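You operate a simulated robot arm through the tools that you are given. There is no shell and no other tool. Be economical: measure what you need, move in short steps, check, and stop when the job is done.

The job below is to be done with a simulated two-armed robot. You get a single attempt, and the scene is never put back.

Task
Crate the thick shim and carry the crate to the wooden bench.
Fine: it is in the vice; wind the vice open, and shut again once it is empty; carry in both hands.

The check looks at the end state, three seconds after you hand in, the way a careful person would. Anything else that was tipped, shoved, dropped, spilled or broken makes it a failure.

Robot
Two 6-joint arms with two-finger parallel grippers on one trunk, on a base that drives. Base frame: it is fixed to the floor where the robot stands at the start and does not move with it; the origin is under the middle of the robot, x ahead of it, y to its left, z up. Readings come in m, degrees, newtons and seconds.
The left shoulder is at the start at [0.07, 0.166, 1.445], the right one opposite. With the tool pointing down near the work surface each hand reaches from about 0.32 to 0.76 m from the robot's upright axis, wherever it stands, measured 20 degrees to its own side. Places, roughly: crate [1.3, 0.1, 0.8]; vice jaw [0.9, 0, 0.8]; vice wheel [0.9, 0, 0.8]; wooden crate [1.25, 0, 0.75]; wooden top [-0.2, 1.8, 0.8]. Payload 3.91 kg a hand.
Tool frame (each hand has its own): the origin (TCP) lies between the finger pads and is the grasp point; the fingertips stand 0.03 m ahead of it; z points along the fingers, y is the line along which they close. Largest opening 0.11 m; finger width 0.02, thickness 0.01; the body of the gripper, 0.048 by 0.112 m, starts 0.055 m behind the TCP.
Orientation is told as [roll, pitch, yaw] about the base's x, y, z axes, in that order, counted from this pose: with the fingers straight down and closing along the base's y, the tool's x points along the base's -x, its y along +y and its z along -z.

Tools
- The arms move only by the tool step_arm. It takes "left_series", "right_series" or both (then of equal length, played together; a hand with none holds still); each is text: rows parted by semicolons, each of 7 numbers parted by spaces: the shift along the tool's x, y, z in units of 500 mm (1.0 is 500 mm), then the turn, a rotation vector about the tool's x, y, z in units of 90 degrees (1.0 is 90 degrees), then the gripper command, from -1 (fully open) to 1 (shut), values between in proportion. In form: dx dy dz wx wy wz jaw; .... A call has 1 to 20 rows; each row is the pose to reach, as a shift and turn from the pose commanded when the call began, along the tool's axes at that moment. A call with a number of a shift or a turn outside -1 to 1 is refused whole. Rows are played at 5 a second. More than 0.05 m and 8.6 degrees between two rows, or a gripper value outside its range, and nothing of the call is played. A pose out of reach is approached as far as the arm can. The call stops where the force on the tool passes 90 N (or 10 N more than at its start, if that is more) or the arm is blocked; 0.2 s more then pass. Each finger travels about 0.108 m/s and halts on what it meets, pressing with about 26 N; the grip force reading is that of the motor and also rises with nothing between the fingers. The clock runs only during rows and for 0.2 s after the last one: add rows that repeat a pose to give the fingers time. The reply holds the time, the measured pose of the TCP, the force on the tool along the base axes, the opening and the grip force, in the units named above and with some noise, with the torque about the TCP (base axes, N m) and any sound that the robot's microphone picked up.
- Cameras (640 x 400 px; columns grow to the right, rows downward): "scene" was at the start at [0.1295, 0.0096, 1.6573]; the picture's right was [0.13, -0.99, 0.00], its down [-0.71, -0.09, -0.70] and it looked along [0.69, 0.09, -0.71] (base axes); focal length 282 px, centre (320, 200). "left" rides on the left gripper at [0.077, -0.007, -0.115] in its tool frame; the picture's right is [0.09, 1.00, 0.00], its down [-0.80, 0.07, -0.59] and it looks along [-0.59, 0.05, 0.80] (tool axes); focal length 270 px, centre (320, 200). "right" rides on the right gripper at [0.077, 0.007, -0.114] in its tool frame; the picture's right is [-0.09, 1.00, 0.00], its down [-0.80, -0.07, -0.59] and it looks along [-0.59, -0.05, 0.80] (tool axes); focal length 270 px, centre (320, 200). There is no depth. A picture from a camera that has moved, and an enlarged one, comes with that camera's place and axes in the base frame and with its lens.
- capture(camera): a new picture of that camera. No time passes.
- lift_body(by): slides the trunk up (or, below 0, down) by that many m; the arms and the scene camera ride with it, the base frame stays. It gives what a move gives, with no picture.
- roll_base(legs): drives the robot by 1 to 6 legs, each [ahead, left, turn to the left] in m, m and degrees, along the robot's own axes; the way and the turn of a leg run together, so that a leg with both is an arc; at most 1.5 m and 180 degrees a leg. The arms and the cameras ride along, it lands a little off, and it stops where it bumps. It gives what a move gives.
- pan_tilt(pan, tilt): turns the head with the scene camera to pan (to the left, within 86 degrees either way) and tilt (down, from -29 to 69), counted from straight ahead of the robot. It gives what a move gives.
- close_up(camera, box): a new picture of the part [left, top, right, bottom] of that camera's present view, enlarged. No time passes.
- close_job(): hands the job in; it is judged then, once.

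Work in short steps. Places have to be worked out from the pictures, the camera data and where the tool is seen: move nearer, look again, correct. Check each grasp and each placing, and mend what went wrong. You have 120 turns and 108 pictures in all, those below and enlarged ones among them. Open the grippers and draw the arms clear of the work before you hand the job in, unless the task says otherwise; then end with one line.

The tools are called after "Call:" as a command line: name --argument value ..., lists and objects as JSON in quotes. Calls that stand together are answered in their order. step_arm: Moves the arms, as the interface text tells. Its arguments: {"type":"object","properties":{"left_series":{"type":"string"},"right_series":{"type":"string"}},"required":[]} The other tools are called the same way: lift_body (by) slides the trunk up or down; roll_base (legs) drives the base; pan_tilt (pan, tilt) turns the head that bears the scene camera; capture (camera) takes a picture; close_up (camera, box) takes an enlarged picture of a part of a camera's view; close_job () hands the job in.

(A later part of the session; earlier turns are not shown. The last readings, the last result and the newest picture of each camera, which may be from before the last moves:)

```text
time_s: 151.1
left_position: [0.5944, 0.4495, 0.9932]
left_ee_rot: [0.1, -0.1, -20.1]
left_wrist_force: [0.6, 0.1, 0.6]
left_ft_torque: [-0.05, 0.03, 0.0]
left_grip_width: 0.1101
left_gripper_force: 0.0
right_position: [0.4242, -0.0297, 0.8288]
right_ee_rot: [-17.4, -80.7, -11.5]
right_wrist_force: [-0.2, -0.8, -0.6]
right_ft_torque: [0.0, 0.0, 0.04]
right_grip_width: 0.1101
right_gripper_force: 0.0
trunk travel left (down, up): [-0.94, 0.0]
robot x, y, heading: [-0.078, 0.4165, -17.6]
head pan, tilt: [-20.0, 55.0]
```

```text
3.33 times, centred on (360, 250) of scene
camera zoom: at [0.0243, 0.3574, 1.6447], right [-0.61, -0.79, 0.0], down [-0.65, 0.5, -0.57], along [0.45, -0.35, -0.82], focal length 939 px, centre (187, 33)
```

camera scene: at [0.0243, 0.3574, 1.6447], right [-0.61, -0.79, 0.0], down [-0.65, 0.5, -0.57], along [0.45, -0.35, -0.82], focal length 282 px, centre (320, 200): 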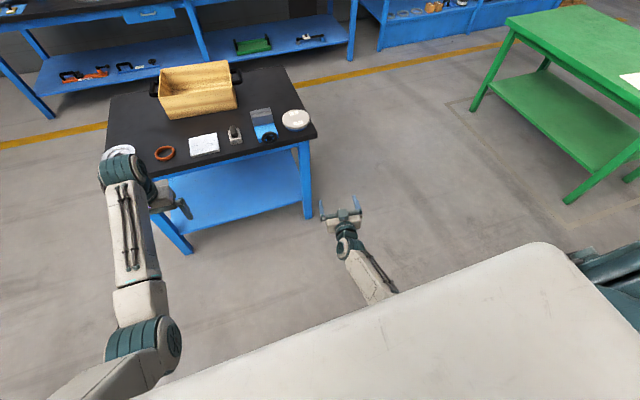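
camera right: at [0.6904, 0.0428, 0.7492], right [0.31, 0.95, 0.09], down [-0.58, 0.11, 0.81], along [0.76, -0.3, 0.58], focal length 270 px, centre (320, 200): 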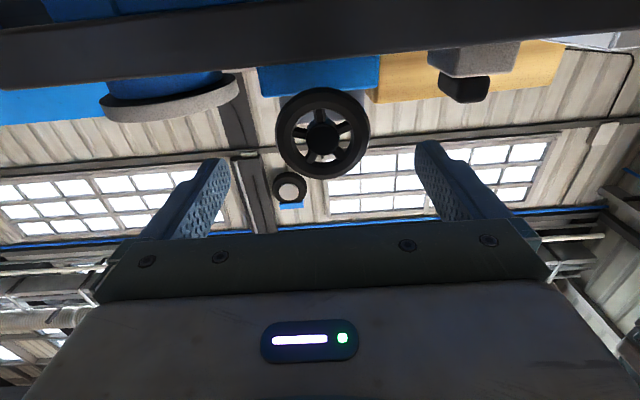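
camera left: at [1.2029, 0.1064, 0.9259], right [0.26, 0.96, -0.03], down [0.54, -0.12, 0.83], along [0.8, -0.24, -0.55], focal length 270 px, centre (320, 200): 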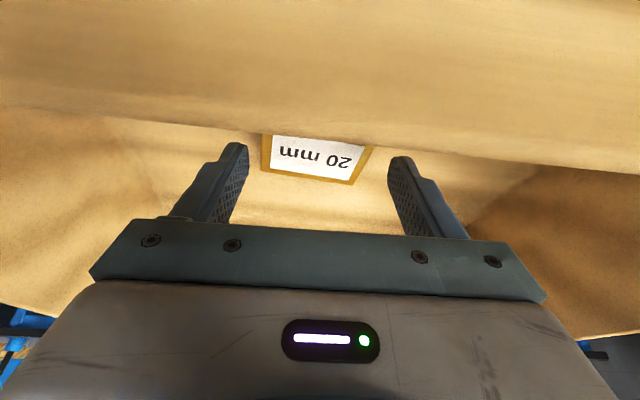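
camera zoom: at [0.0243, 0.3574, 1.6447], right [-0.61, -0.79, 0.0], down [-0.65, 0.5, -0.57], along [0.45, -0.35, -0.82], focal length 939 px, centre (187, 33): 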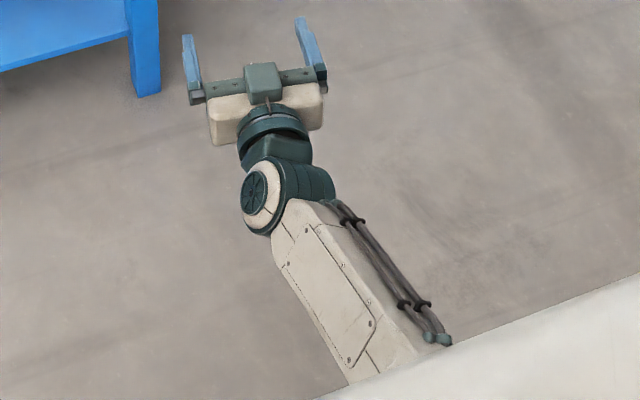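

The forearm is now only a quarter-turn from normal (cables at the right; they belong on top). Pitching the hand up about the wrist, then turning it left over the forearm's axis, should bring it home.

Call:
step_arm --right_series "-0.04 0 -0.003 0 -0.072 0 -1; -0.08 0 -0.01 0 -0.144 0 -1; -0.12 0 -0.02 0 -0.216 0 -1; -0.16 0 -0.035 0 -0.288 0 -1; -0.2 0 -0.054 0 -0.36 0 -1; -0.2 0 -0.054 0 -0.36 0 -1"

Call:
close_up --camera "scene" --box '[300, 190, 420, 310]'

```text
time_s: 152.5
left_position: [0.5962, 0.4506, 0.9942]
left_ee_rot: [-0.1, -0.1, -20.1]
left_wrist_force: [0.0, -0.6, -0.2]
left_ft_torque: [-0.01, -0.01, 0.02]
left_grip_width: 0.1101
left_gripper_force: 0.0
right_position: [0.4154, -0.0197, 0.9315]
right_ee_rot: [-173.3, -66.3, 144.9]
right_wrist_force: [-0.1, 0.7, 0.7]
right_ft_torque: [0.04, -0.01, 0.0]
right_grip_width: 0.1101
right_gripper_force: 0.1
trunk travel left (down, up): [-0.94, 0.0]
robot x, y, heading: [-0.0802, 0.4169, -17.7]
head pan, tilt: [-20.0, 55.0]
```

```text
3.33 times, centred on (360, 250) of scene
camera zoom: at [0.0243, 0.3572, 1.6447], right [-0.61, -0.79, 0.0], down [-0.65, 0.5, -0.57], along [0.45, -0.35, -0.82], focal length 939 px, centre (187, 33)
```

zoom: 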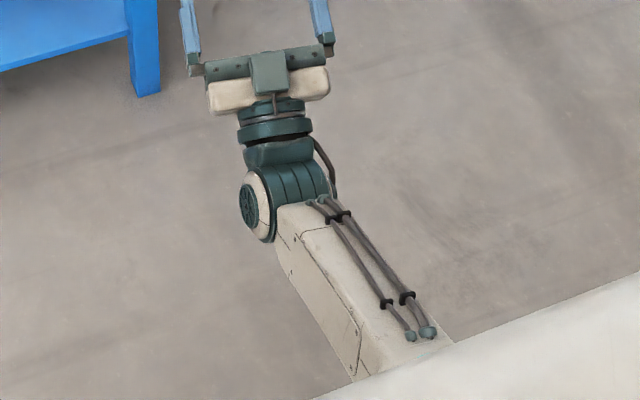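

The forearm is nearly back (cables on top). I turn the hand 26° left about the wrist to finish it, then look.

Call:
step_arm --right_series "0 0.04 0 -0.066 0 0.028 -1; 0 0.08 -0.005 -0.133 0 0.057 -1; 0 0.12 -0.015 -0.2 0 0.085 -1; 0 0.16 -0.03 -0.266 0 0.113 -1; 0 0.16 -0.03 -0.266 0 0.113 -1"

Call:
close_up --camera "scene" --box '[300, 190, 420, 310]'

```text
time_s: 153.7
left_position: [0.5964, 0.4509, 0.9942]
left_ee_rot: [0.0, -0.1, -20.0]
left_wrist_force: [-0.2, -0.7, -0.7]
left_ft_torque: [0.05, 0.04, 0.0]
left_grip_width: 0.1099
left_gripper_force: 0.1
right_position: [0.4424, 0.0571, 0.9203]
right_ee_rot: [-172.9, -67.5, 170.6]
right_wrist_force: [-0.7, 0.8, 1.2]
right_ft_torque: [0.0, 0.01, -0.02]
right_grip_width: 0.1101
right_gripper_force: 0.0
trunk travel left (down, up): [-0.94, 0.0]
robot x, y, heading: [-0.0765, 0.4182, -17.5]
head pan, tilt: [-20.0, 55.0]
```

```text
3.33 times, centred on (360, 250) of scene
camera zoom: at [0.0243, 0.3573, 1.6447], right [-0.61, -0.79, 0.0], down [-0.65, 0.5, -0.57], along [0.45, -0.35, -0.82], focal length 939 px, centre (187, 33)
```

zoom: 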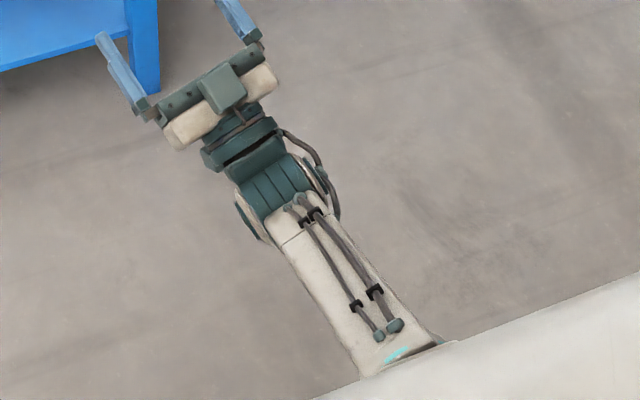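

Forearm now normal: cables on top, hand in line with it. I pitch the hand down about the wrist straight through.

Call:
step_arm --right_series "0.056 0 -0.004 0 0.09 0 -1; 0.112 0 -0.016 0 0.18 0 -1; 0.165 0 -0.036 0 0.27 0 -1; 0.214 0 -0.062 0 0.36 0 -1; 0.26 0 -0.096 0 0.45 0 -1; 0.3 0 -0.136 0 0.54 0 -1; 0.334 0 -0.18 0 0.63 0 -1; 0.362 0 -0.23 0 0.72 0 -1; 0.382 0 -0.283 0 0.81 0 -1; 0.395 0 -0.338 0 0.9 0 -1; 0.395 0 -0.338 0 0.9 0 -1"

Call:
capture --camera "scene"

```text
time_s: 156.1
left_position: [0.5963, 0.4516, 0.994]
left_ee_rot: [0.0, -0.1, -20.1]
left_wrist_force: [0.1, 0.9, -0.5]
left_ft_torque: [0.0, 0.02, -0.03]
left_grip_width: 0.1099
left_gripper_force: 0.0
right_position: [0.3586, 0.0374, 0.6677]
right_ee_rot: [-2.4, -31.7, -1.0]
right_wrist_force: [-0.5, -0.4, -0.3]
right_ft_torque: [0.01, 0.02, 0.0]
right_grip_width: 0.11
right_gripper_force: 0.0
right hand out of reach, approached as far as the arm can: row 10, 11
trunk travel left (down, up): [-0.94, 0.0]
robot x, y, heading: [-0.0806, 0.4136, -17.3]
head pan, tilt: [-20.0, 55.0]
```

```text
28 pictures are left
camera scene: at [0.0244, 0.357, 1.6447], right [-0.61, -0.79, 0.0], down [-0.65, 0.5, -0.57], along [0.45, -0.35, -0.82], focal length 282 px, centre (320, 200)
```

scene: 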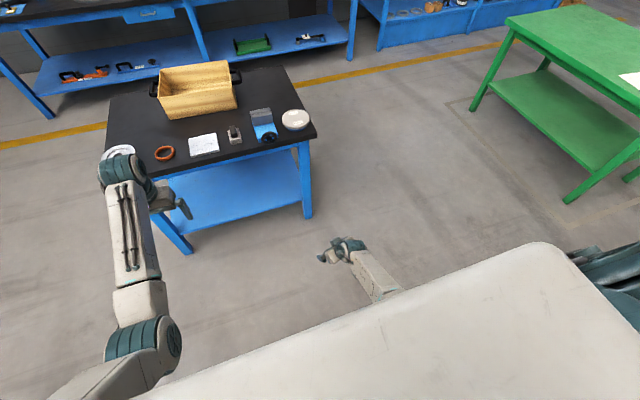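

I zoom to see the forearm's roll now.

Call:
close_up --camera "scene" --box '[300, 210, 420, 310]'

```text
4.00 times, centred on (360, 260) of scene
camera zoom: at [0.0244, 0.357, 1.6447], right [-0.61, -0.79, 0.0], down [-0.65, 0.5, -0.57], along [0.45, -0.35, -0.82], focal length 1126 px, centre (160, -40)
```

zoom: 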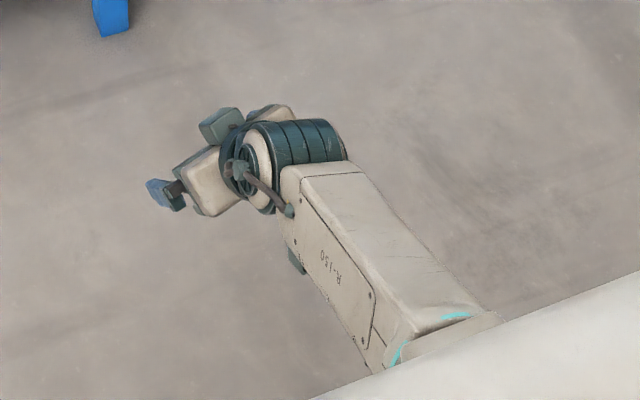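

The wrist passed on the other side again. But a slightly outward-leaning pose is free on this side and is good enough for a handle grip, so I bring the right hand to f≈0.73, pitch -30°, roll -8°.

Call:
step_arm --right_series "-0.07 -0.011 -0.041 0.018 0.002 0.019 -1; -0.141 -0.022 -0.082 0.036 0.004 0.039 -1; -0.211 -0.034 -0.123 0.055 0.006 0.058 -1; -0.282 -0.045 -0.164 0.073 0.008 0.078 -1; -0.352 -0.056 -0.205 0.091 0.01 0.097 -1; -0.422 -0.067 -0.246 0.109 0.011 0.116 -1; -0.493 -0.078 -0.287 0.127 0.013 0.136 -1; -0.563 -0.09 -0.328 0.146 0.015 0.155 -1; -0.634 -0.101 -0.369 0.164 0.017 0.175 -1; -0.704 -0.112 -0.41 0.182 0.019 0.194 -1; -0.704 -0.112 -0.41 0.182 0.019 0.194 -1"

Call:
capture --camera "scene"

```text
time_s: 158.5
left_position: [0.597, 0.4523, 0.9945]
left_ee_rot: [-0.2, 0.0, -20.1]
left_wrist_force: [0.0, -0.8, 1.0]
left_ft_torque: [-0.01, 0.01, 0.03]
left_grip_width: 0.11
left_gripper_force: 0.1
right_position: [0.499, -0.1621, 0.9832]
right_ee_rot: [-1.3, -32.0, -14.6]
right_wrist_force: [-1.1, 0.3, -0.4]
right_ft_torque: [0.02, -0.03, -0.01]
right_grip_width: 0.11
right_gripper_force: 0.0
right hand out of reach, approached as far as the arm can: row 1, 2, 3, 4, 5, 6, 7, 8, 9, 10, 11
trunk travel left (down, up): [-0.94, 0.0]
robot x, y, heading: [-0.0786, 0.4171, -17.1]
head pan, tilt: [-20.0, 55.0]
```

```text
26 pictures are left
camera scene: at [0.0241, 0.3577, 1.6447], right [-0.61, -0.79, 0.0], down [-0.65, 0.5, -0.57], along [0.45, -0.35, -0.82], focal length 282 px, centre (320, 200)
```

scene: 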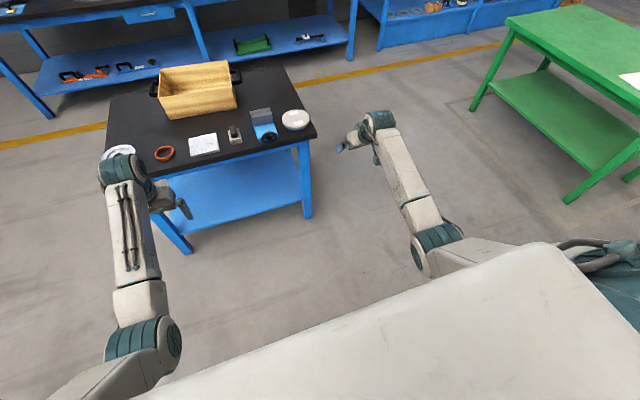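

It is now on the inner side of the wrist's seam; the outer side suits the grip better. I go up, turn right, and come down again on the outer side.

Call:
step_arm --right_series "0 0 0 0 -0.09 0 -1; 0 0 0 0 -0.18 0 -1; 0 0 0 0 -0.27 0 -1; 0 0 0 0 -0.36 0 -1; 0 0 0 0 -0.45 0 -1; 0 0 0 0 -0.54 0 -1; 0 0 0 0 -0.63 0 -1; 0 0 0 0 -0.72 0 -1; 0 0 0 0 -0.81 0 -1; 0 0 0 0 -0.87 0 -1; 0 0 0 0 -0.87 0 -1"

Call:
step_arm --right_series "0 0.04 0 0.073 0 -0.027 -1; 0 0.08 0 0.146 0 -0.053 -1; 0 0.12 0 0.219 0 -0.08 -1; 0 0.16 0 0.292 0 -0.106 -1; 0 0.16 0 0.292 0 -0.106 -1"

Call:
step_arm --right_series "0 0 0 0 0.09 0 -1; 0 0 0 0 0.18 0 -1; 0 0 0 0 0.27 0 -1; 0 0 0 0 0.36 0 -1; 0 0 0 0 0.45 0 -1; 0 0 0 0 0.54 0 -1; 0 0 0 0 0.63 0 -1; 0 0 0 0 0.72 0 -1; 0 0 0 0 0.81 0 -1; 0 0 0 0 0.87 0 -1; 0 0 0 0 0.87 0 -1"

```text
time_s: 160.9
left_position: [0.5963, 0.451, 0.9944]
left_ee_rot: [0.0, 0.0, -20.2]
left_wrist_force: [0.6, -0.5, 0.1]
left_ft_torque: [0.0, 0.02, 0.0]
left_grip_width: 0.1104
left_gripper_force: 0.0
right_position: [0.506, -0.1614, 0.9833]
right_ee_rot: [-176.6, -69.5, 161.4]
right_wrist_force: [0.1, 0.7, 0.0]
right_ft_torque: [0.0, 0.01, 0.01]
right_grip_width: 0.1101
right_gripper_force: 0.1
right hand out of reach, approached as far as the arm can: row 7
trunk travel left (down, up): [-0.94, 0.0]
robot x, y, heading: [-0.0795, 0.4184, -17.6]
head pan, tilt: [-20.0, 55.0]
```

```text
time_s: 162.1
left_position: [0.5956, 0.4506, 0.994]
left_ee_rot: [0.0, -0.2, -20.2]
left_wrist_force: [-1.3, -0.1, 0.6]
left_ft_torque: [-0.01, 0.02, 0.0]
left_grip_width: 0.11
left_gripper_force: 0.1
right_position: [0.528, -0.0854, 0.9804]
right_ee_rot: [-177.5, -69.1, 134.2]
right_wrist_force: [0.3, 0.5, -0.2]
right_ft_torque: [0.02, 0.03, 0.0]
right_grip_width: 0.1103
right_gripper_force: 0.0
trunk travel left (down, up): [-0.94, 0.0]
robot x, y, heading: [-0.0803, 0.4197, -17.5]
head pan, tilt: [-20.0, 55.0]
```

```text
time_s: 164.5
left_position: [0.5946, 0.4515, 0.9946]
left_ee_rot: [0.0, -0.1, -20.0]
left_wrist_force: [0.1, -0.6, -0.1]
left_ft_torque: [-0.01, 0.04, -0.01]
left_grip_width: 0.1101
left_gripper_force: 0.1
right_position: [0.5305, -0.0744, 0.9791]
right_ee_rot: [-1.7, -32.9, -42.7]
right_wrist_force: [0.8, -0.3, 0.7]
right_ft_torque: [-0.01, 0.01, -0.01]
right_grip_width: 0.1098
right_gripper_force: 0.2
right hand out of reach, approached as far as the arm can: row 10, 11
trunk travel left (down, up): [-0.94, 0.0]
robot x, y, heading: [-0.078, 0.4148, -17.4]
head pan, tilt: [-20.0, 55.0]
```

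Now on the outer side at yaw -43°. I turn the yaw back toward -18° while moving inward, and see where it stops.

Call:
step_arm --right_series "0 0.03 0 -0.038 0 -0.058 -1; 0 0.06 0 -0.076 0 -0.117 -1; 0 0.09 0 -0.114 0 -0.175 -1; 0 0.12 0 -0.151 0 -0.233 -1; 0 0.12 0 -0.151 0 -0.233 -1"

Call:
capture --camera "scene"

```text
time_s: 165.7
left_position: [0.5965, 0.4506, 0.9939]
left_ee_rot: [-0.1, 0.0, -20.0]
left_wrist_force: [-0.6, -0.4, 0.6]
left_ft_torque: [-0.02, 0.01, 0.0]
left_grip_width: 0.11
left_gripper_force: 0.0
right_position: [0.5911, 0.0286, 0.9702]
right_ee_rot: [-5.0, -32.9, -18.4]
right_wrist_force: [0.8, -0.5, -0.5]
right_ft_torque: [0.02, 0.02, 0.04]
right_grip_width: 0.1099
right_gripper_force: 0.0
right hand out of reach, approached as far as the arm can: row 1, 2, 3, 4, 5
trunk travel left (down, up): [-0.94, 0.0]
robot x, y, heading: [-0.0788, 0.4166, -17.3]
head pan, tilt: [-20.0, 55.0]
```

```text
25 pictures are left
camera scene: at [0.0248, 0.3575, 1.6447], right [-0.61, -0.79, 0.0], down [-0.65, 0.5, -0.57], along [0.45, -0.35, -0.82], focal length 282 px, centre (320, 200)
```

scene: 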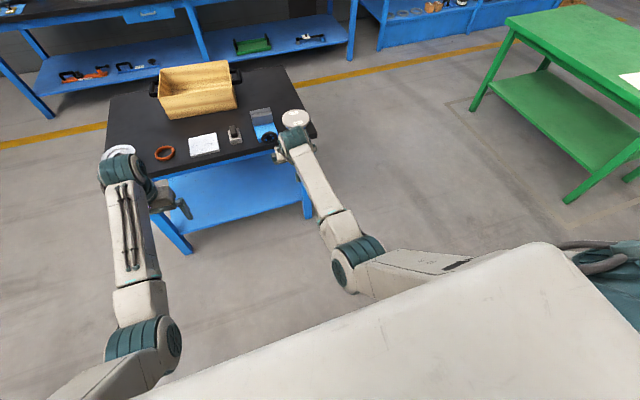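

This pose (pitch -33°, roll -5°, l≈-0.17) will do. I raise both hands to z≈1.1 with pitch ≈-32° so that I can lower the trunk 0.15 m afterwards.

Call:
step_arm --left_series "-0.036 0 -0.046 0 -0.071 0 -1; -0.072 0 -0.093 0 -0.142 0 -1; -0.108 0 -0.139 0 -0.213 0 -1; -0.144 0 -0.186 0 -0.284 0 -1; -0.18 0 -0.232 0 -0.355 0 -1; -0.18 0 -0.232 0 -0.355 0 -1" --right_series "-0.028 0 -0.044 0.008 0 0 -1; -0.057 0 -0.087 0.016 0 0 -1; -0.085 0 -0.131 0.024 0 0 -1; -0.114 0 -0.174 0.033 0 0 -1; -0.142 0 -0.218 0.033 0 0 -1; -0.142 0 -0.218 0.033 0 0 -1"

Call:
lift_body --by -0.15

```text
time_s: 167.1
left_position: [0.6809, 0.4198, 1.1107]
left_ee_rot: [0.0, -32.1, -20.1]
left_wrist_force: [-0.2, -0.3, 0.5]
left_ft_torque: [-0.01, -0.01, 0.02]
left_grip_width: 0.11
left_gripper_force: 0.0
right_position: [0.6119, 0.0442, 1.0928]
right_ee_rot: [-7.6, -32.9, -19.7]
right_wrist_force: [0.4, 0.5, 0.1]
right_ft_torque: [0.01, 0.0, 0.02]
right_grip_width: 0.1099
right_gripper_force: 0.0
right hand out of reach, approached as far as the arm can: row 3, 4, 5, 6
trunk travel left (down, up): [-0.94, 0.0]
robot x, y, heading: [-0.0811, 0.415, -17.6]
head pan, tilt: [-20.0, 55.0]
```

```text
time_s: 168.9
left_position: [0.6811, 0.4208, 0.9605]
left_ee_rot: [-0.1, -31.9, -20.1]
left_wrist_force: [-0.4, -0.2, 0.3]
left_ft_torque: [-0.03, -0.01, 0.02]
left_grip_width: 0.11
left_gripper_force: 0.1
right_position: [0.6126, 0.0434, 0.9416]
right_ee_rot: [-7.6, -32.9, -19.8]
right_wrist_force: [0.3, -0.6, -1.1]
right_ft_torque: [-0.01, 0.03, 0.01]
right_grip_width: 0.1097
right_gripper_force: 0.0
trunk travel left (down, up): [-0.79, 0.15]
robot x, y, heading: [-0.0754, 0.4211, -17.7]
head pan, tilt: [-20.0, 55.0]
```

Hands at z≈0.95. I drive to the crate, stopping 8 cm short of the final place.

Call:
roll_base --legs '[[0, 0, -3.8], [0.42, 0.162, 0], [0.08, 0, 0]]'

Call:
pan_tilt --pan 0 --tilt 50

Call:
capture --camera "scene"

Call:
capture --camera "right"

```text
time_s: 172.7
left_position: [1.1993, 0.3445, 0.962]
left_ee_rot: [-0.2, -32.1, -23.7]
left_wrist_force: [-1.0, -0.2, 0.2]
left_ft_torque: [0.03, 0.0, 0.01]
left_grip_width: 0.1102
left_gripper_force: 0.0
right_position: [1.1059, -0.0272, 0.9432]
right_ee_rot: [-7.6, -33.0, -23.6]
right_wrist_force: [-0.4, 0.4, 0.0]
right_ft_torque: [0.0, 0.04, -0.04]
right_grip_width: 0.1096
right_gripper_force: 0.1
trunk travel left (down, up): [-0.79, 0.15]
robot x, y, heading: [0.437, 0.3887, -21.1]
head pan, tilt: [-20.0, 55.0]
```

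```text
time_s: 173.5
left_position: [1.1995, 0.3424, 0.9598]
left_ee_rot: [-0.1, -32.1, -23.8]
left_wrist_force: [-0.6, 0.9, 0.3]
left_ft_torque: [0.02, 0.0, -0.03]
left_grip_width: 0.11
left_gripper_force: 0.0
right_position: [1.1079, -0.0264, 0.9424]
right_ee_rot: [-7.6, -32.8, -23.5]
right_wrist_force: [-0.4, 0.4, -0.3]
right_ft_torque: [-0.01, 0.02, 0.01]
right_grip_width: 0.1097
right_gripper_force: 0.0
trunk travel left (down, up): [-0.79, 0.15]
robot x, y, heading: [0.4394, 0.3906, -21.3]
head pan, tilt: [0.0, 50.0]
```

```text
24 pictures are left
camera scene: at [0.559, 0.3418, 1.5011], right [-0.36, -0.93, 0.0], down [-0.71, 0.28, -0.64], along [0.6, -0.23, -0.77], focal length 282 px, centre (320, 200)
```

scene: 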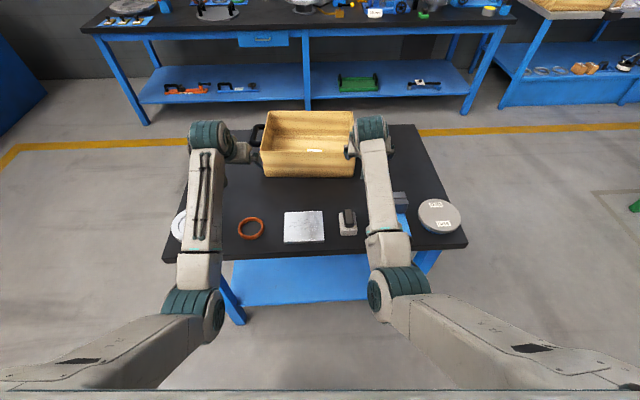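

```text
23 pictures are left
camera right: at [1.0012, 0.0425, 0.9943], right [0.53, 0.85, -0.06], down [0.32, -0.13, 0.94], along [0.79, -0.51, -0.34], focal length 270 px, centre (320, 200)
```

right: 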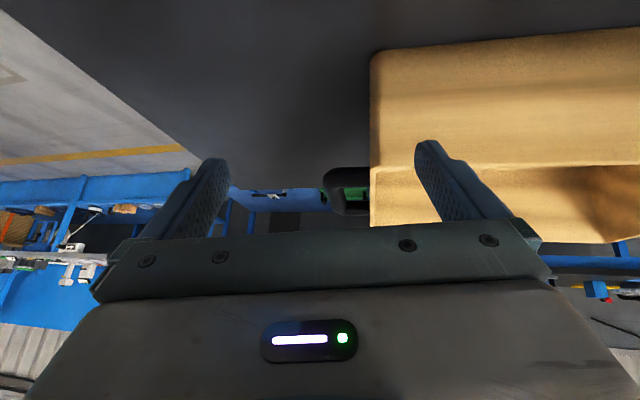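

Both handle bars are located: f≈0.96, l≈-0.159 and +0.241 in the robot frame. I pre-set both jaws to 50 mm (the gap to the wall is small) and drive the last 9.5 cm.

Call:
step_arm --left_series "0 0 0 0 0 0 -0.3; 0 0 0 0 0 0 0.09; 0 0.01 0 0 0 0 0.09; 0 0.018 0 0 0 0 0.09; 0 0.018 0 0 0 0 0.09" --right_series "0 0 0 0 0 0 -0.3; 0 0 0 0 0 0 0.09; 0 -0.01 -0.01 0.01 0 0 0.09; 0 -0.026 -0.02 0.02 0 0 0.09; 0 -0.026 -0.02 0.02 0 0 0.09"

Call:
roll_base --legs '[[0.095, 0, 0]]'

Call:
capture --camera "right"

Call:
capture --camera "left"

```text
time_s: 174.7
left_position: [1.2045, 0.3517, 0.9603]
left_ee_rot: [-0.2, -32.1, -23.7]
left_wrist_force: [-0.4, 0.4, -0.1]
left_ft_torque: [0.01, -0.02, 0.02]
left_grip_width: 0.0503
left_gripper_force: 0.1
right_position: [1.0981, -0.035, 0.9524]
right_ee_rot: [-9.3, -32.9, -24.0]
right_wrist_force: [0.1, -0.7, 0.6]
right_ft_torque: [-0.01, 0.0, -0.01]
right_grip_width: 0.05
right_gripper_force: 0.1
trunk travel left (down, up): [-0.79, 0.15]
robot x, y, heading: [0.4377, 0.3903, -21.2]
head pan, tilt: [0.0, 50.0]
```

```text
time_s: 175.8
left_position: [1.2889, 0.3186, 0.9619]
left_ee_rot: [0.0, -32.1, -23.8]
left_wrist_force: [0.0, -0.2, 0.0]
left_ft_torque: [0.02, 0.0, 0.02]
left_grip_width: 0.0502
left_gripper_force: 0.0
right_position: [1.1828, -0.0677, 0.9526]
right_ee_rot: [-9.2, -33.0, -24.0]
right_wrist_force: [-0.5, 0.0, -0.9]
right_ft_torque: [0.0, -0.01, 0.01]
right_grip_width: 0.05
right_gripper_force: 0.1
trunk travel left (down, up): [-0.79, 0.15]
robot x, y, heading: [0.5281, 0.3569, -21.1]
head pan, tilt: [0.0, 50.0]
```

```text
22 pictures are left
camera right: at [1.0785, 0.0058, 1.004], right [0.55, 0.83, -0.09], down [0.33, -0.12, 0.94], along [0.77, -0.54, -0.34], focal length 270 px, centre (320, 200)
```

right: 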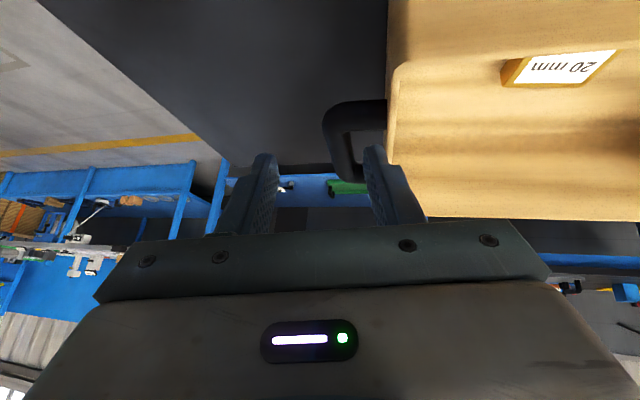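

```text
21 pictures are left
camera left: at [1.1697, 0.3639, 1.0182], right [0.33, 0.94, -0.05], down [0.36, -0.08, 0.93], along [0.87, -0.33, -0.37], focal length 270 px, centre (320, 200)
```

left: 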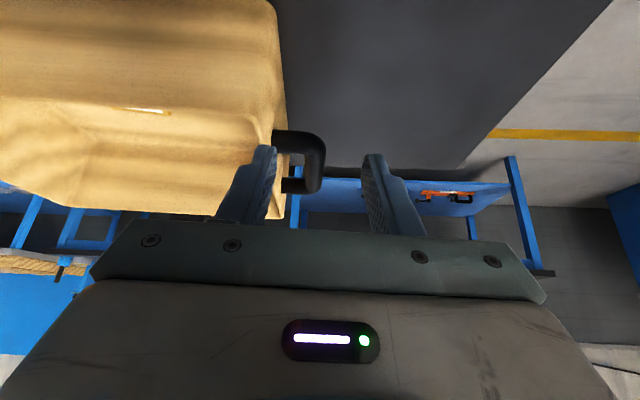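

Hand cameras agree on bar positions (spacing 0.40 m, each 8 mm off my hands' lateral line). I move both hands forward over the bars first, staying above.

Call:
step_arm --left_series "-0.05 -0.002 0.031 0 0 0 0.09; -0.1 -0.004 0.062 0 0 0 0.09; -0.15 -0.006 0.093 0 0 0 0.09; -0.198 -0.006 0.124 0 0 0 0.09; -0.198 -0.006 0.124 0 0 0 0.09" --right_series "-0.031 0.001 0.02 0 0 0 0.09; -0.062 0.001 0.04 0 0 0 0.09; -0.093 0.002 0.06 0 0 0 0.09; -0.124 0.002 0.081 0 0 0 0.09; -0.124 0.002 0.081 0 0 0 0.09"

Call:
capture --camera "right"

Call:
capture --camera "left"

```text
time_s: 177.1
left_position: [1.3966, 0.2681, 0.9615]
left_ee_rot: [-0.1, -32.1, -23.7]
left_wrist_force: [0.0, 1.2, -0.7]
left_ft_torque: [-0.01, 0.03, 0.04]
left_grip_width: 0.0501
left_gripper_force: 0.1
right_position: [1.2479, -0.1039, 0.9534]
right_ee_rot: [-9.3, -32.9, -24.0]
right_wrist_force: [0.8, 0.1, 0.3]
right_ft_torque: [-0.01, -0.02, 0.01]
right_grip_width: 0.0502
right_gripper_force: 0.1
trunk travel left (down, up): [-0.79, 0.15]
robot x, y, heading: [0.528, 0.3584, -21.5]
head pan, tilt: [0.0, 50.0]
```

```text
20 pictures are left
camera right: at [1.1442, -0.0294, 1.0047], right [0.55, 0.83, -0.09], down [0.33, -0.12, 0.94], along [0.77, -0.54, -0.34], focal length 270 px, centre (320, 200)
```

right: 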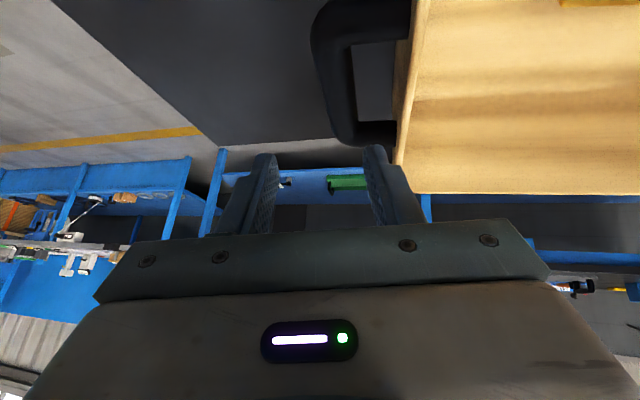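

```text
19 pictures are left
camera left: at [1.277, 0.3134, 1.0193], right [0.33, 0.94, -0.05], down [0.36, -0.08, 0.93], along [0.87, -0.33, -0.37], focal length 270 px, centre (320, 200)
```

left: 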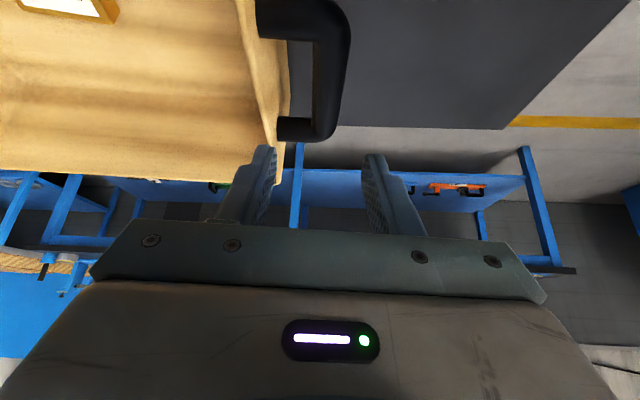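

Refined: bars are 5 mm inward for the right hand and 3 mm outward for the left. I descend both onto the bars with these corrections.

Call:
step_arm --left_series "0.02 0.006 0.033 0 0 0 0.09; 0.041 0.006 0.066 0 0 0 0.09; 0.062 0.006 0.1 0 0 0 0.09; 0.083 0.006 0.133 0 0 0 0.09; 0.083 0.006 0.133 0 0 0 0.09" --right_series "0.019 0.014 0.028 0 0 0 0.09; 0.038 0.018 0.056 0 0 0 0.09; 0.056 0.023 0.085 0 0 0 0.09; 0.075 0.028 0.113 0 0 0 0.09; 0.075 0.028 0.113 0 0 0 0.09"

Call:
capture --camera "right"

Call:
capture --camera "left"

```text
time_s: 178.2
left_position: [1.3892, 0.2756, 0.8898]
left_ee_rot: [-0.1, -32.6, -23.7]
left_wrist_force: [0.3, -0.7, 0.0]
left_ft_torque: [0.0, 0.0, -0.02]
left_grip_width: 0.0501
left_gripper_force: 0.0
right_position: [1.2511, -0.0981, 0.9105]
right_ee_rot: [-9.1, -35.6, -24.2]
right_wrist_force: [11.4, -2.2, 72.4]
right_ft_torque: [2.6, -0.93, -0.39]
right_grip_width: 0.0472
right_gripper_force: 0.0
trunk travel left (down, up): [-0.79, 0.15]
robot x, y, heading: [0.5286, 0.3549, -21.4]
head pan, tilt: [0.0, 50.0]
```

```text
18 pictures are left
camera right: at [1.1453, -0.0233, 0.9573], right [0.55, 0.83, -0.08], down [0.29, -0.1, 0.95], along [0.78, -0.55, -0.3], focal length 270 px, centre (320, 200)
```

right: 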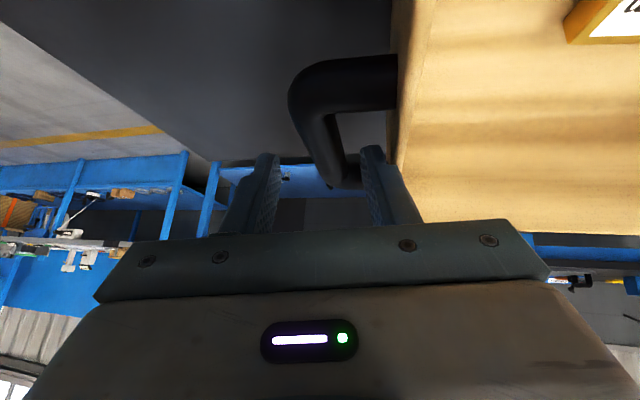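

```text
17 pictures are left
camera left: at [1.2708, 0.3209, 0.946], right [0.33, 0.94, -0.05], down [0.35, -0.08, 0.93], along [0.87, -0.33, -0.36], focal length 270 px, centre (320, 200)
```

left: 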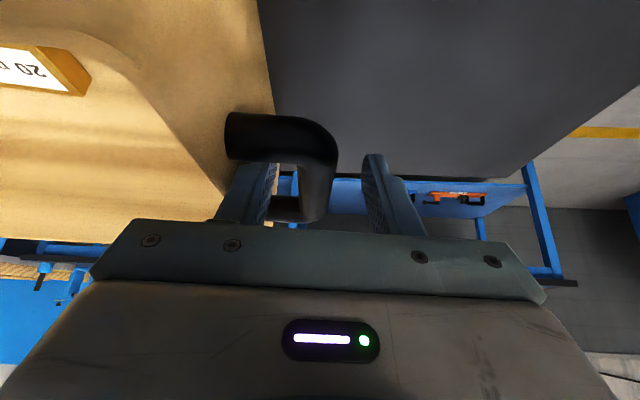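

The right inner finger is resting on the crate's rim (72 N, contact 38 mm inward). I lift it, narrow the right jaw to 36 mm, and come down again.

Call:
step_arm --right_series "-0.027 -0.007 -0.042 0 0 0 0.09; -0.054 -0.013 -0.083 0 0 0 0.2; -0.054 -0.013 -0.083 0 0 0 0.34; -0.054 -0.013 -0.083 0 0 0 0.34; -0.036 -0.008 -0.055 0 0 0 0.34; -0.018 -0.003 -0.028 0 0 0 0.34; 0 0.002 0 0 0 0 0.34; 0 0.002 0 0 0 0 0.34"

Call:
capture --camera "right"

```text
time_s: 180.1
left_position: [1.396, 0.2708, 0.8828]
left_ee_rot: [0.0, -31.9, -23.7]
left_wrist_force: [-0.4, -0.4, -0.6]
left_ft_torque: [-0.03, 0.01, -0.02]
left_grip_width: 0.05
left_gripper_force: 0.1
right_position: [1.2493, -0.0986, 0.8821]
right_ee_rot: [-9.3, -33.0, -24.1]
right_wrist_force: [-0.4, -5.0, 3.1]
right_ft_torque: [0.18, -0.04, 0.06]
right_grip_width: 0.0339
right_gripper_force: 0.0
trunk travel left (down, up): [-0.79, 0.15]
robot x, y, heading: [0.5297, 0.3557, -21.2]
head pan, tilt: [0.0, 50.0]
```

```text
16 pictures are left
camera right: at [1.1462, -0.026, 0.9339], right [0.55, 0.83, -0.09], down [0.33, -0.12, 0.94], along [0.77, -0.54, -0.34], focal length 270 px, centre (320, 200)
```

right: 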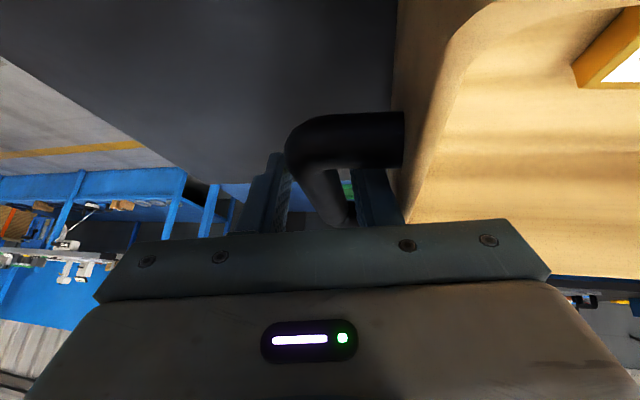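

Both hands straddle the bars at z≈0.882. I close both grippers.

Call:
step_arm --left_series "0 0 0 0 0 0 0.5; 0 0 0 0 0 0 1; 0 0 0 0 0 0 1; 0 0 0 0 0 0 1" --right_series "0 0 0 0 0 0 0.5; 0 0 0 0 0 0 1; 0 0 0 0 0 0 1; 0 0 0 0 0 0 1"

Call:
capture --camera "right"

Call:
capture --camera "left"

```text
time_s: 181.1
left_position: [1.3973, 0.2715, 0.8802]
left_ee_rot: [0.0, -31.9, -23.8]
left_wrist_force: [6.3, -0.8, -1.1]
left_ft_torque: [0.46, -0.23, 1.0]
left_grip_width: 0.0225
left_gripper_force: 25.6
right_position: [1.2495, -0.0998, 0.8826]
right_ee_rot: [-9.3, -32.9, -24.0]
right_wrist_force: [-6.8, -3.9, 4.8]
right_ft_torque: [0.47, 0.01, 0.95]
right_grip_width: 0.0287
right_gripper_force: 25.8
trunk travel left (down, up): [-0.79, 0.15]
robot x, y, heading: [0.5279, 0.3539, -21.3]
head pan, tilt: [0.0, 50.0]
```

```text
15 pictures are left
camera right: at [1.146, -0.0256, 0.9338], right [0.55, 0.83, -0.09], down [0.33, -0.12, 0.94], along [0.77, -0.54, -0.34], focal length 270 px, centre (320, 200)
```

right: 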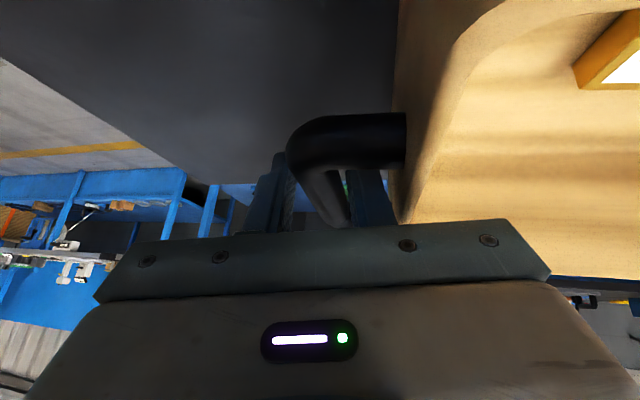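

```text
14 pictures are left
camera left: at [1.2779, 0.3158, 0.9389], right [0.33, 0.94, -0.05], down [0.36, -0.08, 0.93], along [0.87, -0.33, -0.37], focal length 270 px, centre (320, 200)
```

left: 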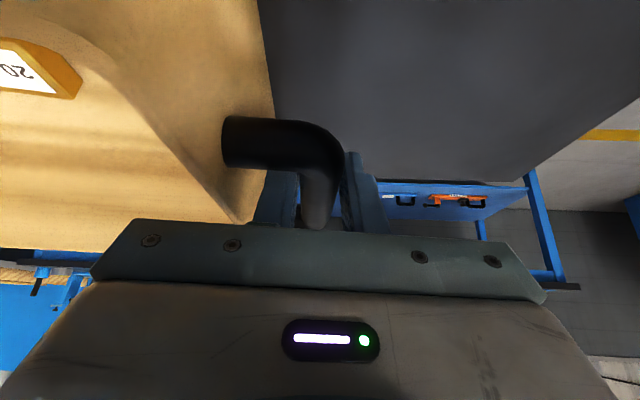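

Both grippers hold the bars. I lift with the trunk 3 cm and check.

Call:
lift_body --by 0.03

Call:
capture --camera "scene"

```text
time_s: 181.8
left_position: [1.3987, 0.2727, 0.9088]
left_ee_rot: [0.0, -32.0, -23.7]
left_wrist_force: [5.5, 3.1, -6.8]
left_ft_torque: [0.51, -0.3, 1.02]
left_grip_width: 0.0225
left_gripper_force: 26.3
right_position: [1.2503, -0.0992, 0.9101]
right_ee_rot: [-9.3, -32.7, -24.0]
right_wrist_force: [-6.8, -3.2, -2.5]
right_ft_torque: [0.5, 0.15, 0.97]
right_grip_width: 0.0288
right_gripper_force: 25.7
trunk travel left (down, up): [-0.82, 0.12]
robot x, y, heading: [0.5264, 0.3547, -21.0]
head pan, tilt: [0.0, 50.0]
```

```text
13 pictures are left
camera scene: at [0.6459, 0.3078, 1.531], right [-0.36, -0.93, 0.0], down [-0.71, 0.28, -0.64], along [0.6, -0.23, -0.77], focal length 282 px, centre (320, 200)
```

scene: 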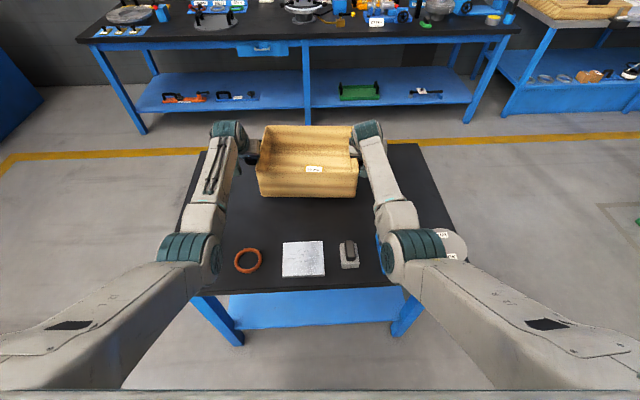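

The crate is up and level with the shim inside. I raise to full height, then back straight out from the table.

Call:
lift_body --by 0.12

Call:
roll_base --legs '[[-0.6, 0, 0]]'

Call:
capture --camera "scene"

```text
time_s: 183.3
left_position: [1.3987, 0.2709, 1.0285]
left_ee_rot: [-0.1, -31.9, -23.7]
left_wrist_force: [7.3, 5.1, -8.4]
left_ft_torque: [0.53, -0.23, 0.92]
left_grip_width: 0.0225
left_gripper_force: 26.3
right_position: [1.2523, -0.1001, 1.0299]
right_ee_rot: [-9.2, -32.7, -24.0]
right_wrist_force: [-7.9, -5.1, -2.9]
right_ft_torque: [0.46, 0.1, 0.94]
right_grip_width: 0.0287
right_gripper_force: 26.2
trunk travel left (down, up): [-0.94, 0.0]
robot x, y, heading: [0.5266, 0.3576, -21.3]
head pan, tilt: [0.0, 50.0]
```

```text
time_s: 186.7
left_position: [0.8376, 0.4861, 1.0284]
left_ee_rot: [0.1, -31.7, -24.2]
left_wrist_force: [9.0, 7.1, -8.0]
left_ft_torque: [0.51, -0.25, 0.99]
left_grip_width: 0.0225
left_gripper_force: 25.2
right_position: [0.6888, 0.1156, 1.0295]
right_ee_rot: [-9.3, -32.8, -24.5]
right_wrist_force: [-8.2, -7.6, -3.4]
right_ft_torque: [0.48, 0.09, 0.93]
right_grip_width: 0.0285
right_gripper_force: 26.2
trunk travel left (down, up): [-0.94, 0.0]
robot x, y, heading: [-0.0334, 0.5751, -21.5]
head pan, tilt: [0.0, 50.0]
```

```text
12 pictures are left
camera scene: at [0.0869, 0.5274, 1.6507], right [-0.37, -0.93, 0.0], down [-0.71, 0.28, -0.64], along [0.59, -0.24, -0.77], focal length 282 px, centre (320, 200)
```

scene: 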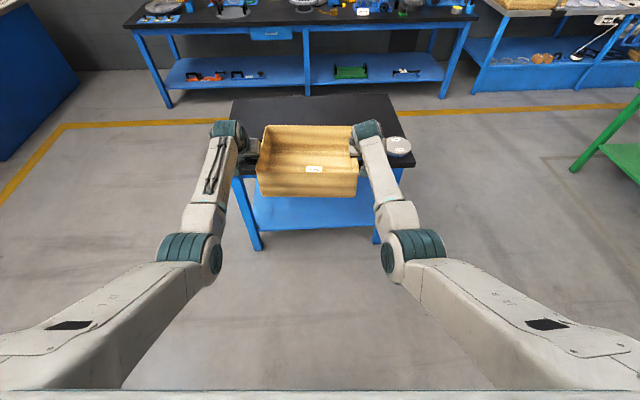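

Carrying well. I move to the turning place near (-0.45, 0.45) and turn left to heading 71°.

Call:
roll_base --legs '[[-0.34, -0.27, 0], [0, 0, 46], [0, 0, 46.5]]'

Call:
pan_tilt --pan 0 --tilt 38

Call:
capture --camera "scene"

```text
time_s: 193.6
left_position: [-0.3943, 1.3252, 1.0299]
left_ee_rot: [0.0, -32.0, 67.7]
left_wrist_force: [0.6, 4.9, -7.8]
left_ft_torque: [0.21, 0.47, 0.97]
left_grip_width: 0.0225
left_gripper_force: 25.9
right_position: [-0.0185, 1.1875, 1.0298]
right_ee_rot: [-9.3, -32.8, 67.4]
right_wrist_force: [-0.1, -5.2, -3.5]
right_ft_torque: [-0.03, 0.5, 0.98]
right_grip_width: 0.0287
right_gripper_force: 26.0
trunk travel left (down, up): [-0.94, 0.0]
robot x, y, heading: [-0.456, 0.4514, 70.4]
head pan, tilt: [0.0, 50.0]
```

```text
time_s: 194.3
left_position: [-0.3949, 1.3266, 1.0281]
left_ee_rot: [-0.1, -31.9, 67.9]
left_wrist_force: [1.3, 5.6, -8.7]
left_ft_torque: [0.3, 0.47, 0.95]
left_grip_width: 0.0227
left_gripper_force: 26.2
right_position: [-0.0192, 1.1882, 1.0307]
right_ee_rot: [-9.4, -32.8, 67.5]
right_wrist_force: [-2.0, -4.3, -3.6]
right_ft_torque: [-0.11, 0.58, 1.03]
right_grip_width: 0.0285
right_gripper_force: 26.3
trunk travel left (down, up): [-0.94, 0.0]
robot x, y, heading: [-0.4562, 0.4524, 70.4]
head pan, tilt: [0.0, 38.0]
```

```text
11 pictures are left
camera scene: at [-0.4097, 0.5824, 1.668], right [0.94, -0.34, 0.0], down [-0.21, -0.58, -0.79], along [0.27, 0.74, -0.62], focal length 282 px, centre (320, 200)
```

scene: 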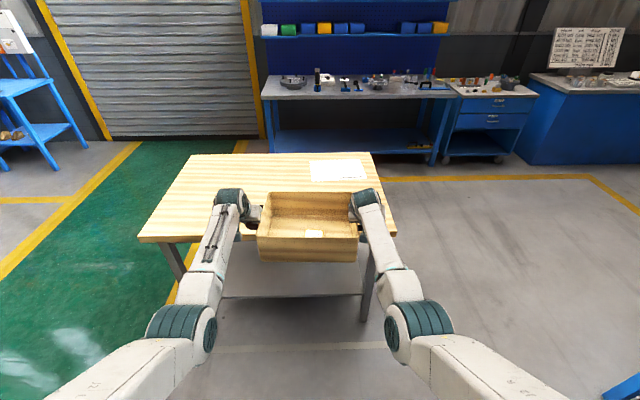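

The bench is ahead; near-edge midpoint about (-0.325, 1.45). I move 0.38 m ahead and 0.23 m left so the crate is over the clear wood left of the paper.

Call:
roll_base --legs '[[0, 0.23, 1.2], [0.375, 0, 0]]'

Call:
capture --camera "scene"

```text
time_s: 198.1
left_position: [-0.4988, 1.7633, 1.0318]
left_ee_rot: [0.0, -32.0, 68.7]
left_wrist_force: [2.0, 4.0, -8.0]
left_ft_torque: [0.19, 0.47, 0.92]
left_grip_width: 0.0225
left_gripper_force: 25.5
right_position: [-0.123, 1.6315, 1.0306]
right_ee_rot: [-9.3, -32.9, 68.4]
right_wrist_force: [-0.8, -5.2, -3.1]
right_ft_torque: [-0.06, 0.51, 0.92]
right_grip_width: 0.0287
right_gripper_force: 25.8
trunk travel left (down, up): [-0.94, 0.0]
robot x, y, heading: [-0.5471, 0.8927, 71.2]
head pan, tilt: [0.0, 38.0]
```

```text
10 pictures are left
camera scene: at [-0.5044, 1.0184, 1.6685], right [0.95, -0.33, 0.0], down [-0.2, -0.58, -0.79], along [0.26, 0.75, -0.62], focal length 282 px, centre (320, 200)
```

scene: 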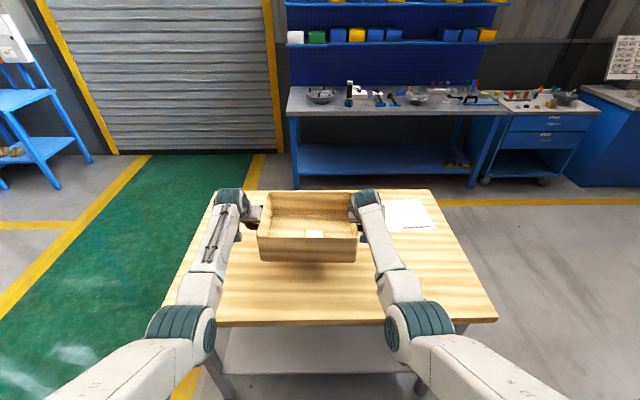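

The crate is over clear wood. I lower the trunk 0.125 m and then look at the forces.

Call:
lift_body --by -0.12

Call:
lift_body --by -0.015

Call:
capture --camera "scene"

```text
time_s: 199.6
left_position: [-0.4982, 1.7623, 0.9205]
left_ee_rot: [-0.1, -32.7, 68.5]
left_wrist_force: [4.3, 15.5, 21.6]
left_ft_torque: [0.36, 0.48, 1.01]
left_grip_width: 0.0226
left_gripper_force: 26.3
right_position: [-0.1226, 1.6318, 0.921]
right_ee_rot: [-9.3, -33.6, 68.3]
right_wrist_force: [3.7, 8.1, 25.8]
right_ft_torque: [0.05, 0.38, 1.04]
right_grip_width: 0.0289
right_gripper_force: 26.1
trunk travel left (down, up): [-0.82, 0.12]
robot x, y, heading: [-0.5445, 0.8901, 70.8]
head pan, tilt: [0.0, 38.0]
```

```text
time_s: 200.2
left_position: [-0.5013, 1.7566, 0.906]
left_ee_rot: [0.1, -32.7, 68.5]
left_wrist_force: [-3.1, 12.1, 23.1]
left_ft_torque: [-0.03, 0.3, 0.81]
left_grip_width: 0.0226
left_gripper_force: 26.2
right_position: [-0.1216, 1.6273, 0.9128]
right_ee_rot: [-9.2, -34.0, 68.0]
right_wrist_force: [11.7, -1.9, 47.3]
right_ft_torque: [-0.85, 2.59, 0.5]
right_grip_width: 0.029
right_gripper_force: 25.3
trunk travel left (down, up): [-0.805, 0.135]
robot x, y, heading: [-0.5477, 0.8916, 70.8]
head pan, tilt: [0.0, 38.0]
```

```text
9 pictures are left
camera scene: at [-0.5077, 1.0052, 1.535], right [0.95, -0.33, 0.0], down [-0.2, -0.57, -0.79], along [0.26, 0.75, -0.61], focal length 282 px, centre (320, 200)
```

scene: 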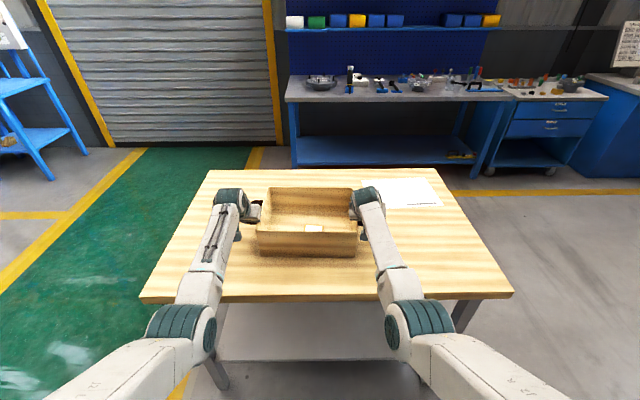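

The crate is on the bench (the bench is a bit higher than I reckoned) and I press about 70 N. I relieve it by raising the trunk 9 mm.

Call:
lift_body --by 0.009

```text
time_s: 200.8
left_position: [-0.5014, 1.7567, 0.9071]
left_ee_rot: [0.1, -31.9, 68.6]
left_wrist_force: [-7.6, 6.0, -1.5]
left_ft_torque: [0.19, 0.38, 0.82]
left_grip_width: 0.0223
left_gripper_force: 25.7
right_position: [-0.1212, 1.6264, 0.9116]
right_ee_rot: [-9.4, -33.4, 68.1]
right_wrist_force: [14.8, -13.1, 35.4]
right_ft_torque: [-0.85, 1.79, 0.94]
right_grip_width: 0.0288
right_gripper_force: 25.8
trunk travel left (down, up): [-0.814, 0.126]
robot x, y, heading: [-0.5482, 0.8914, 71.1]
head pan, tilt: [0.0, 38.0]
```

Left is neutral, right still presses a little. I open both only as far as the gap allows, then raise straight up with the trunk.

Call:
step_arm --left_series "0 0 0 0 0 0 0.4; 0 0 0 0 0 0 0.15; 0 0 0 0 0 0 0.15; 0 0 0 0 0 0 0.15" --right_series "0 0 0 0 0 0 0.45; 0 0 0 0 0 0 0.34; 0 0 0 0 0 0 0.34; 0 0 0 0 0 0 0.34"

Call:
lift_body --by 0.03

Call:
capture --camera "scene"

```text
time_s: 201.8
left_position: [-0.4988, 1.7606, 0.9096]
left_ee_rot: [0.1, -32.4, 68.6]
left_wrist_force: [0.5, 0.4, -0.4]
left_ft_torque: [-0.02, 0.01, 0.01]
left_grip_width: 0.0467
left_gripper_force: 0.0
right_position: [-0.1211, 1.6277, 0.911]
right_ee_rot: [-9.2, -33.3, 68.2]
right_wrist_force: [6.7, -7.8, 31.5]
right_ft_torque: [-0.64, 2.0, 0.52]
right_grip_width: 0.0329
right_gripper_force: 0.1
trunk travel left (down, up): [-0.814, 0.126]
robot x, y, heading: [-0.5478, 0.8909, 71.3]
head pan, tilt: [0.0, 38.0]
```

```text
time_s: 202.5
left_position: [-0.4992, 1.7629, 0.9369]
left_ee_rot: [0.0, -32.2, 68.5]
left_wrist_force: [0.7, -0.2, 0.1]
left_ft_torque: [-0.03, -0.01, -0.02]
left_grip_width: 0.0468
left_gripper_force: 0.1
right_position: [-0.1236, 1.6311, 0.9367]
right_ee_rot: [-9.3, -32.8, 68.3]
right_wrist_force: [0.1, 0.2, -0.3]
right_ft_torque: [0.04, 0.0, 0.01]
right_grip_width: 0.036
right_gripper_force: 0.0
trunk travel left (down, up): [-0.844, 0.096]
robot x, y, heading: [-0.5469, 0.8911, 70.9]
head pan, tilt: [0.0, 38.0]
```

```text
8 pictures are left
camera scene: at [-0.5052, 1.0167, 1.5725], right [0.95, -0.33, 0.0], down [-0.2, -0.58, -0.79], along [0.26, 0.75, -0.61], focal length 282 px, centre (320, 200)
```

scene: 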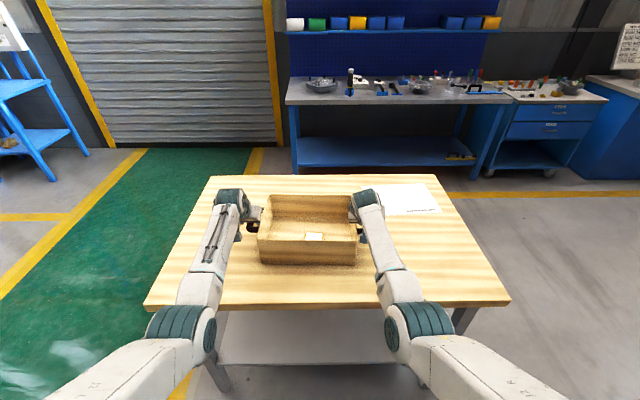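

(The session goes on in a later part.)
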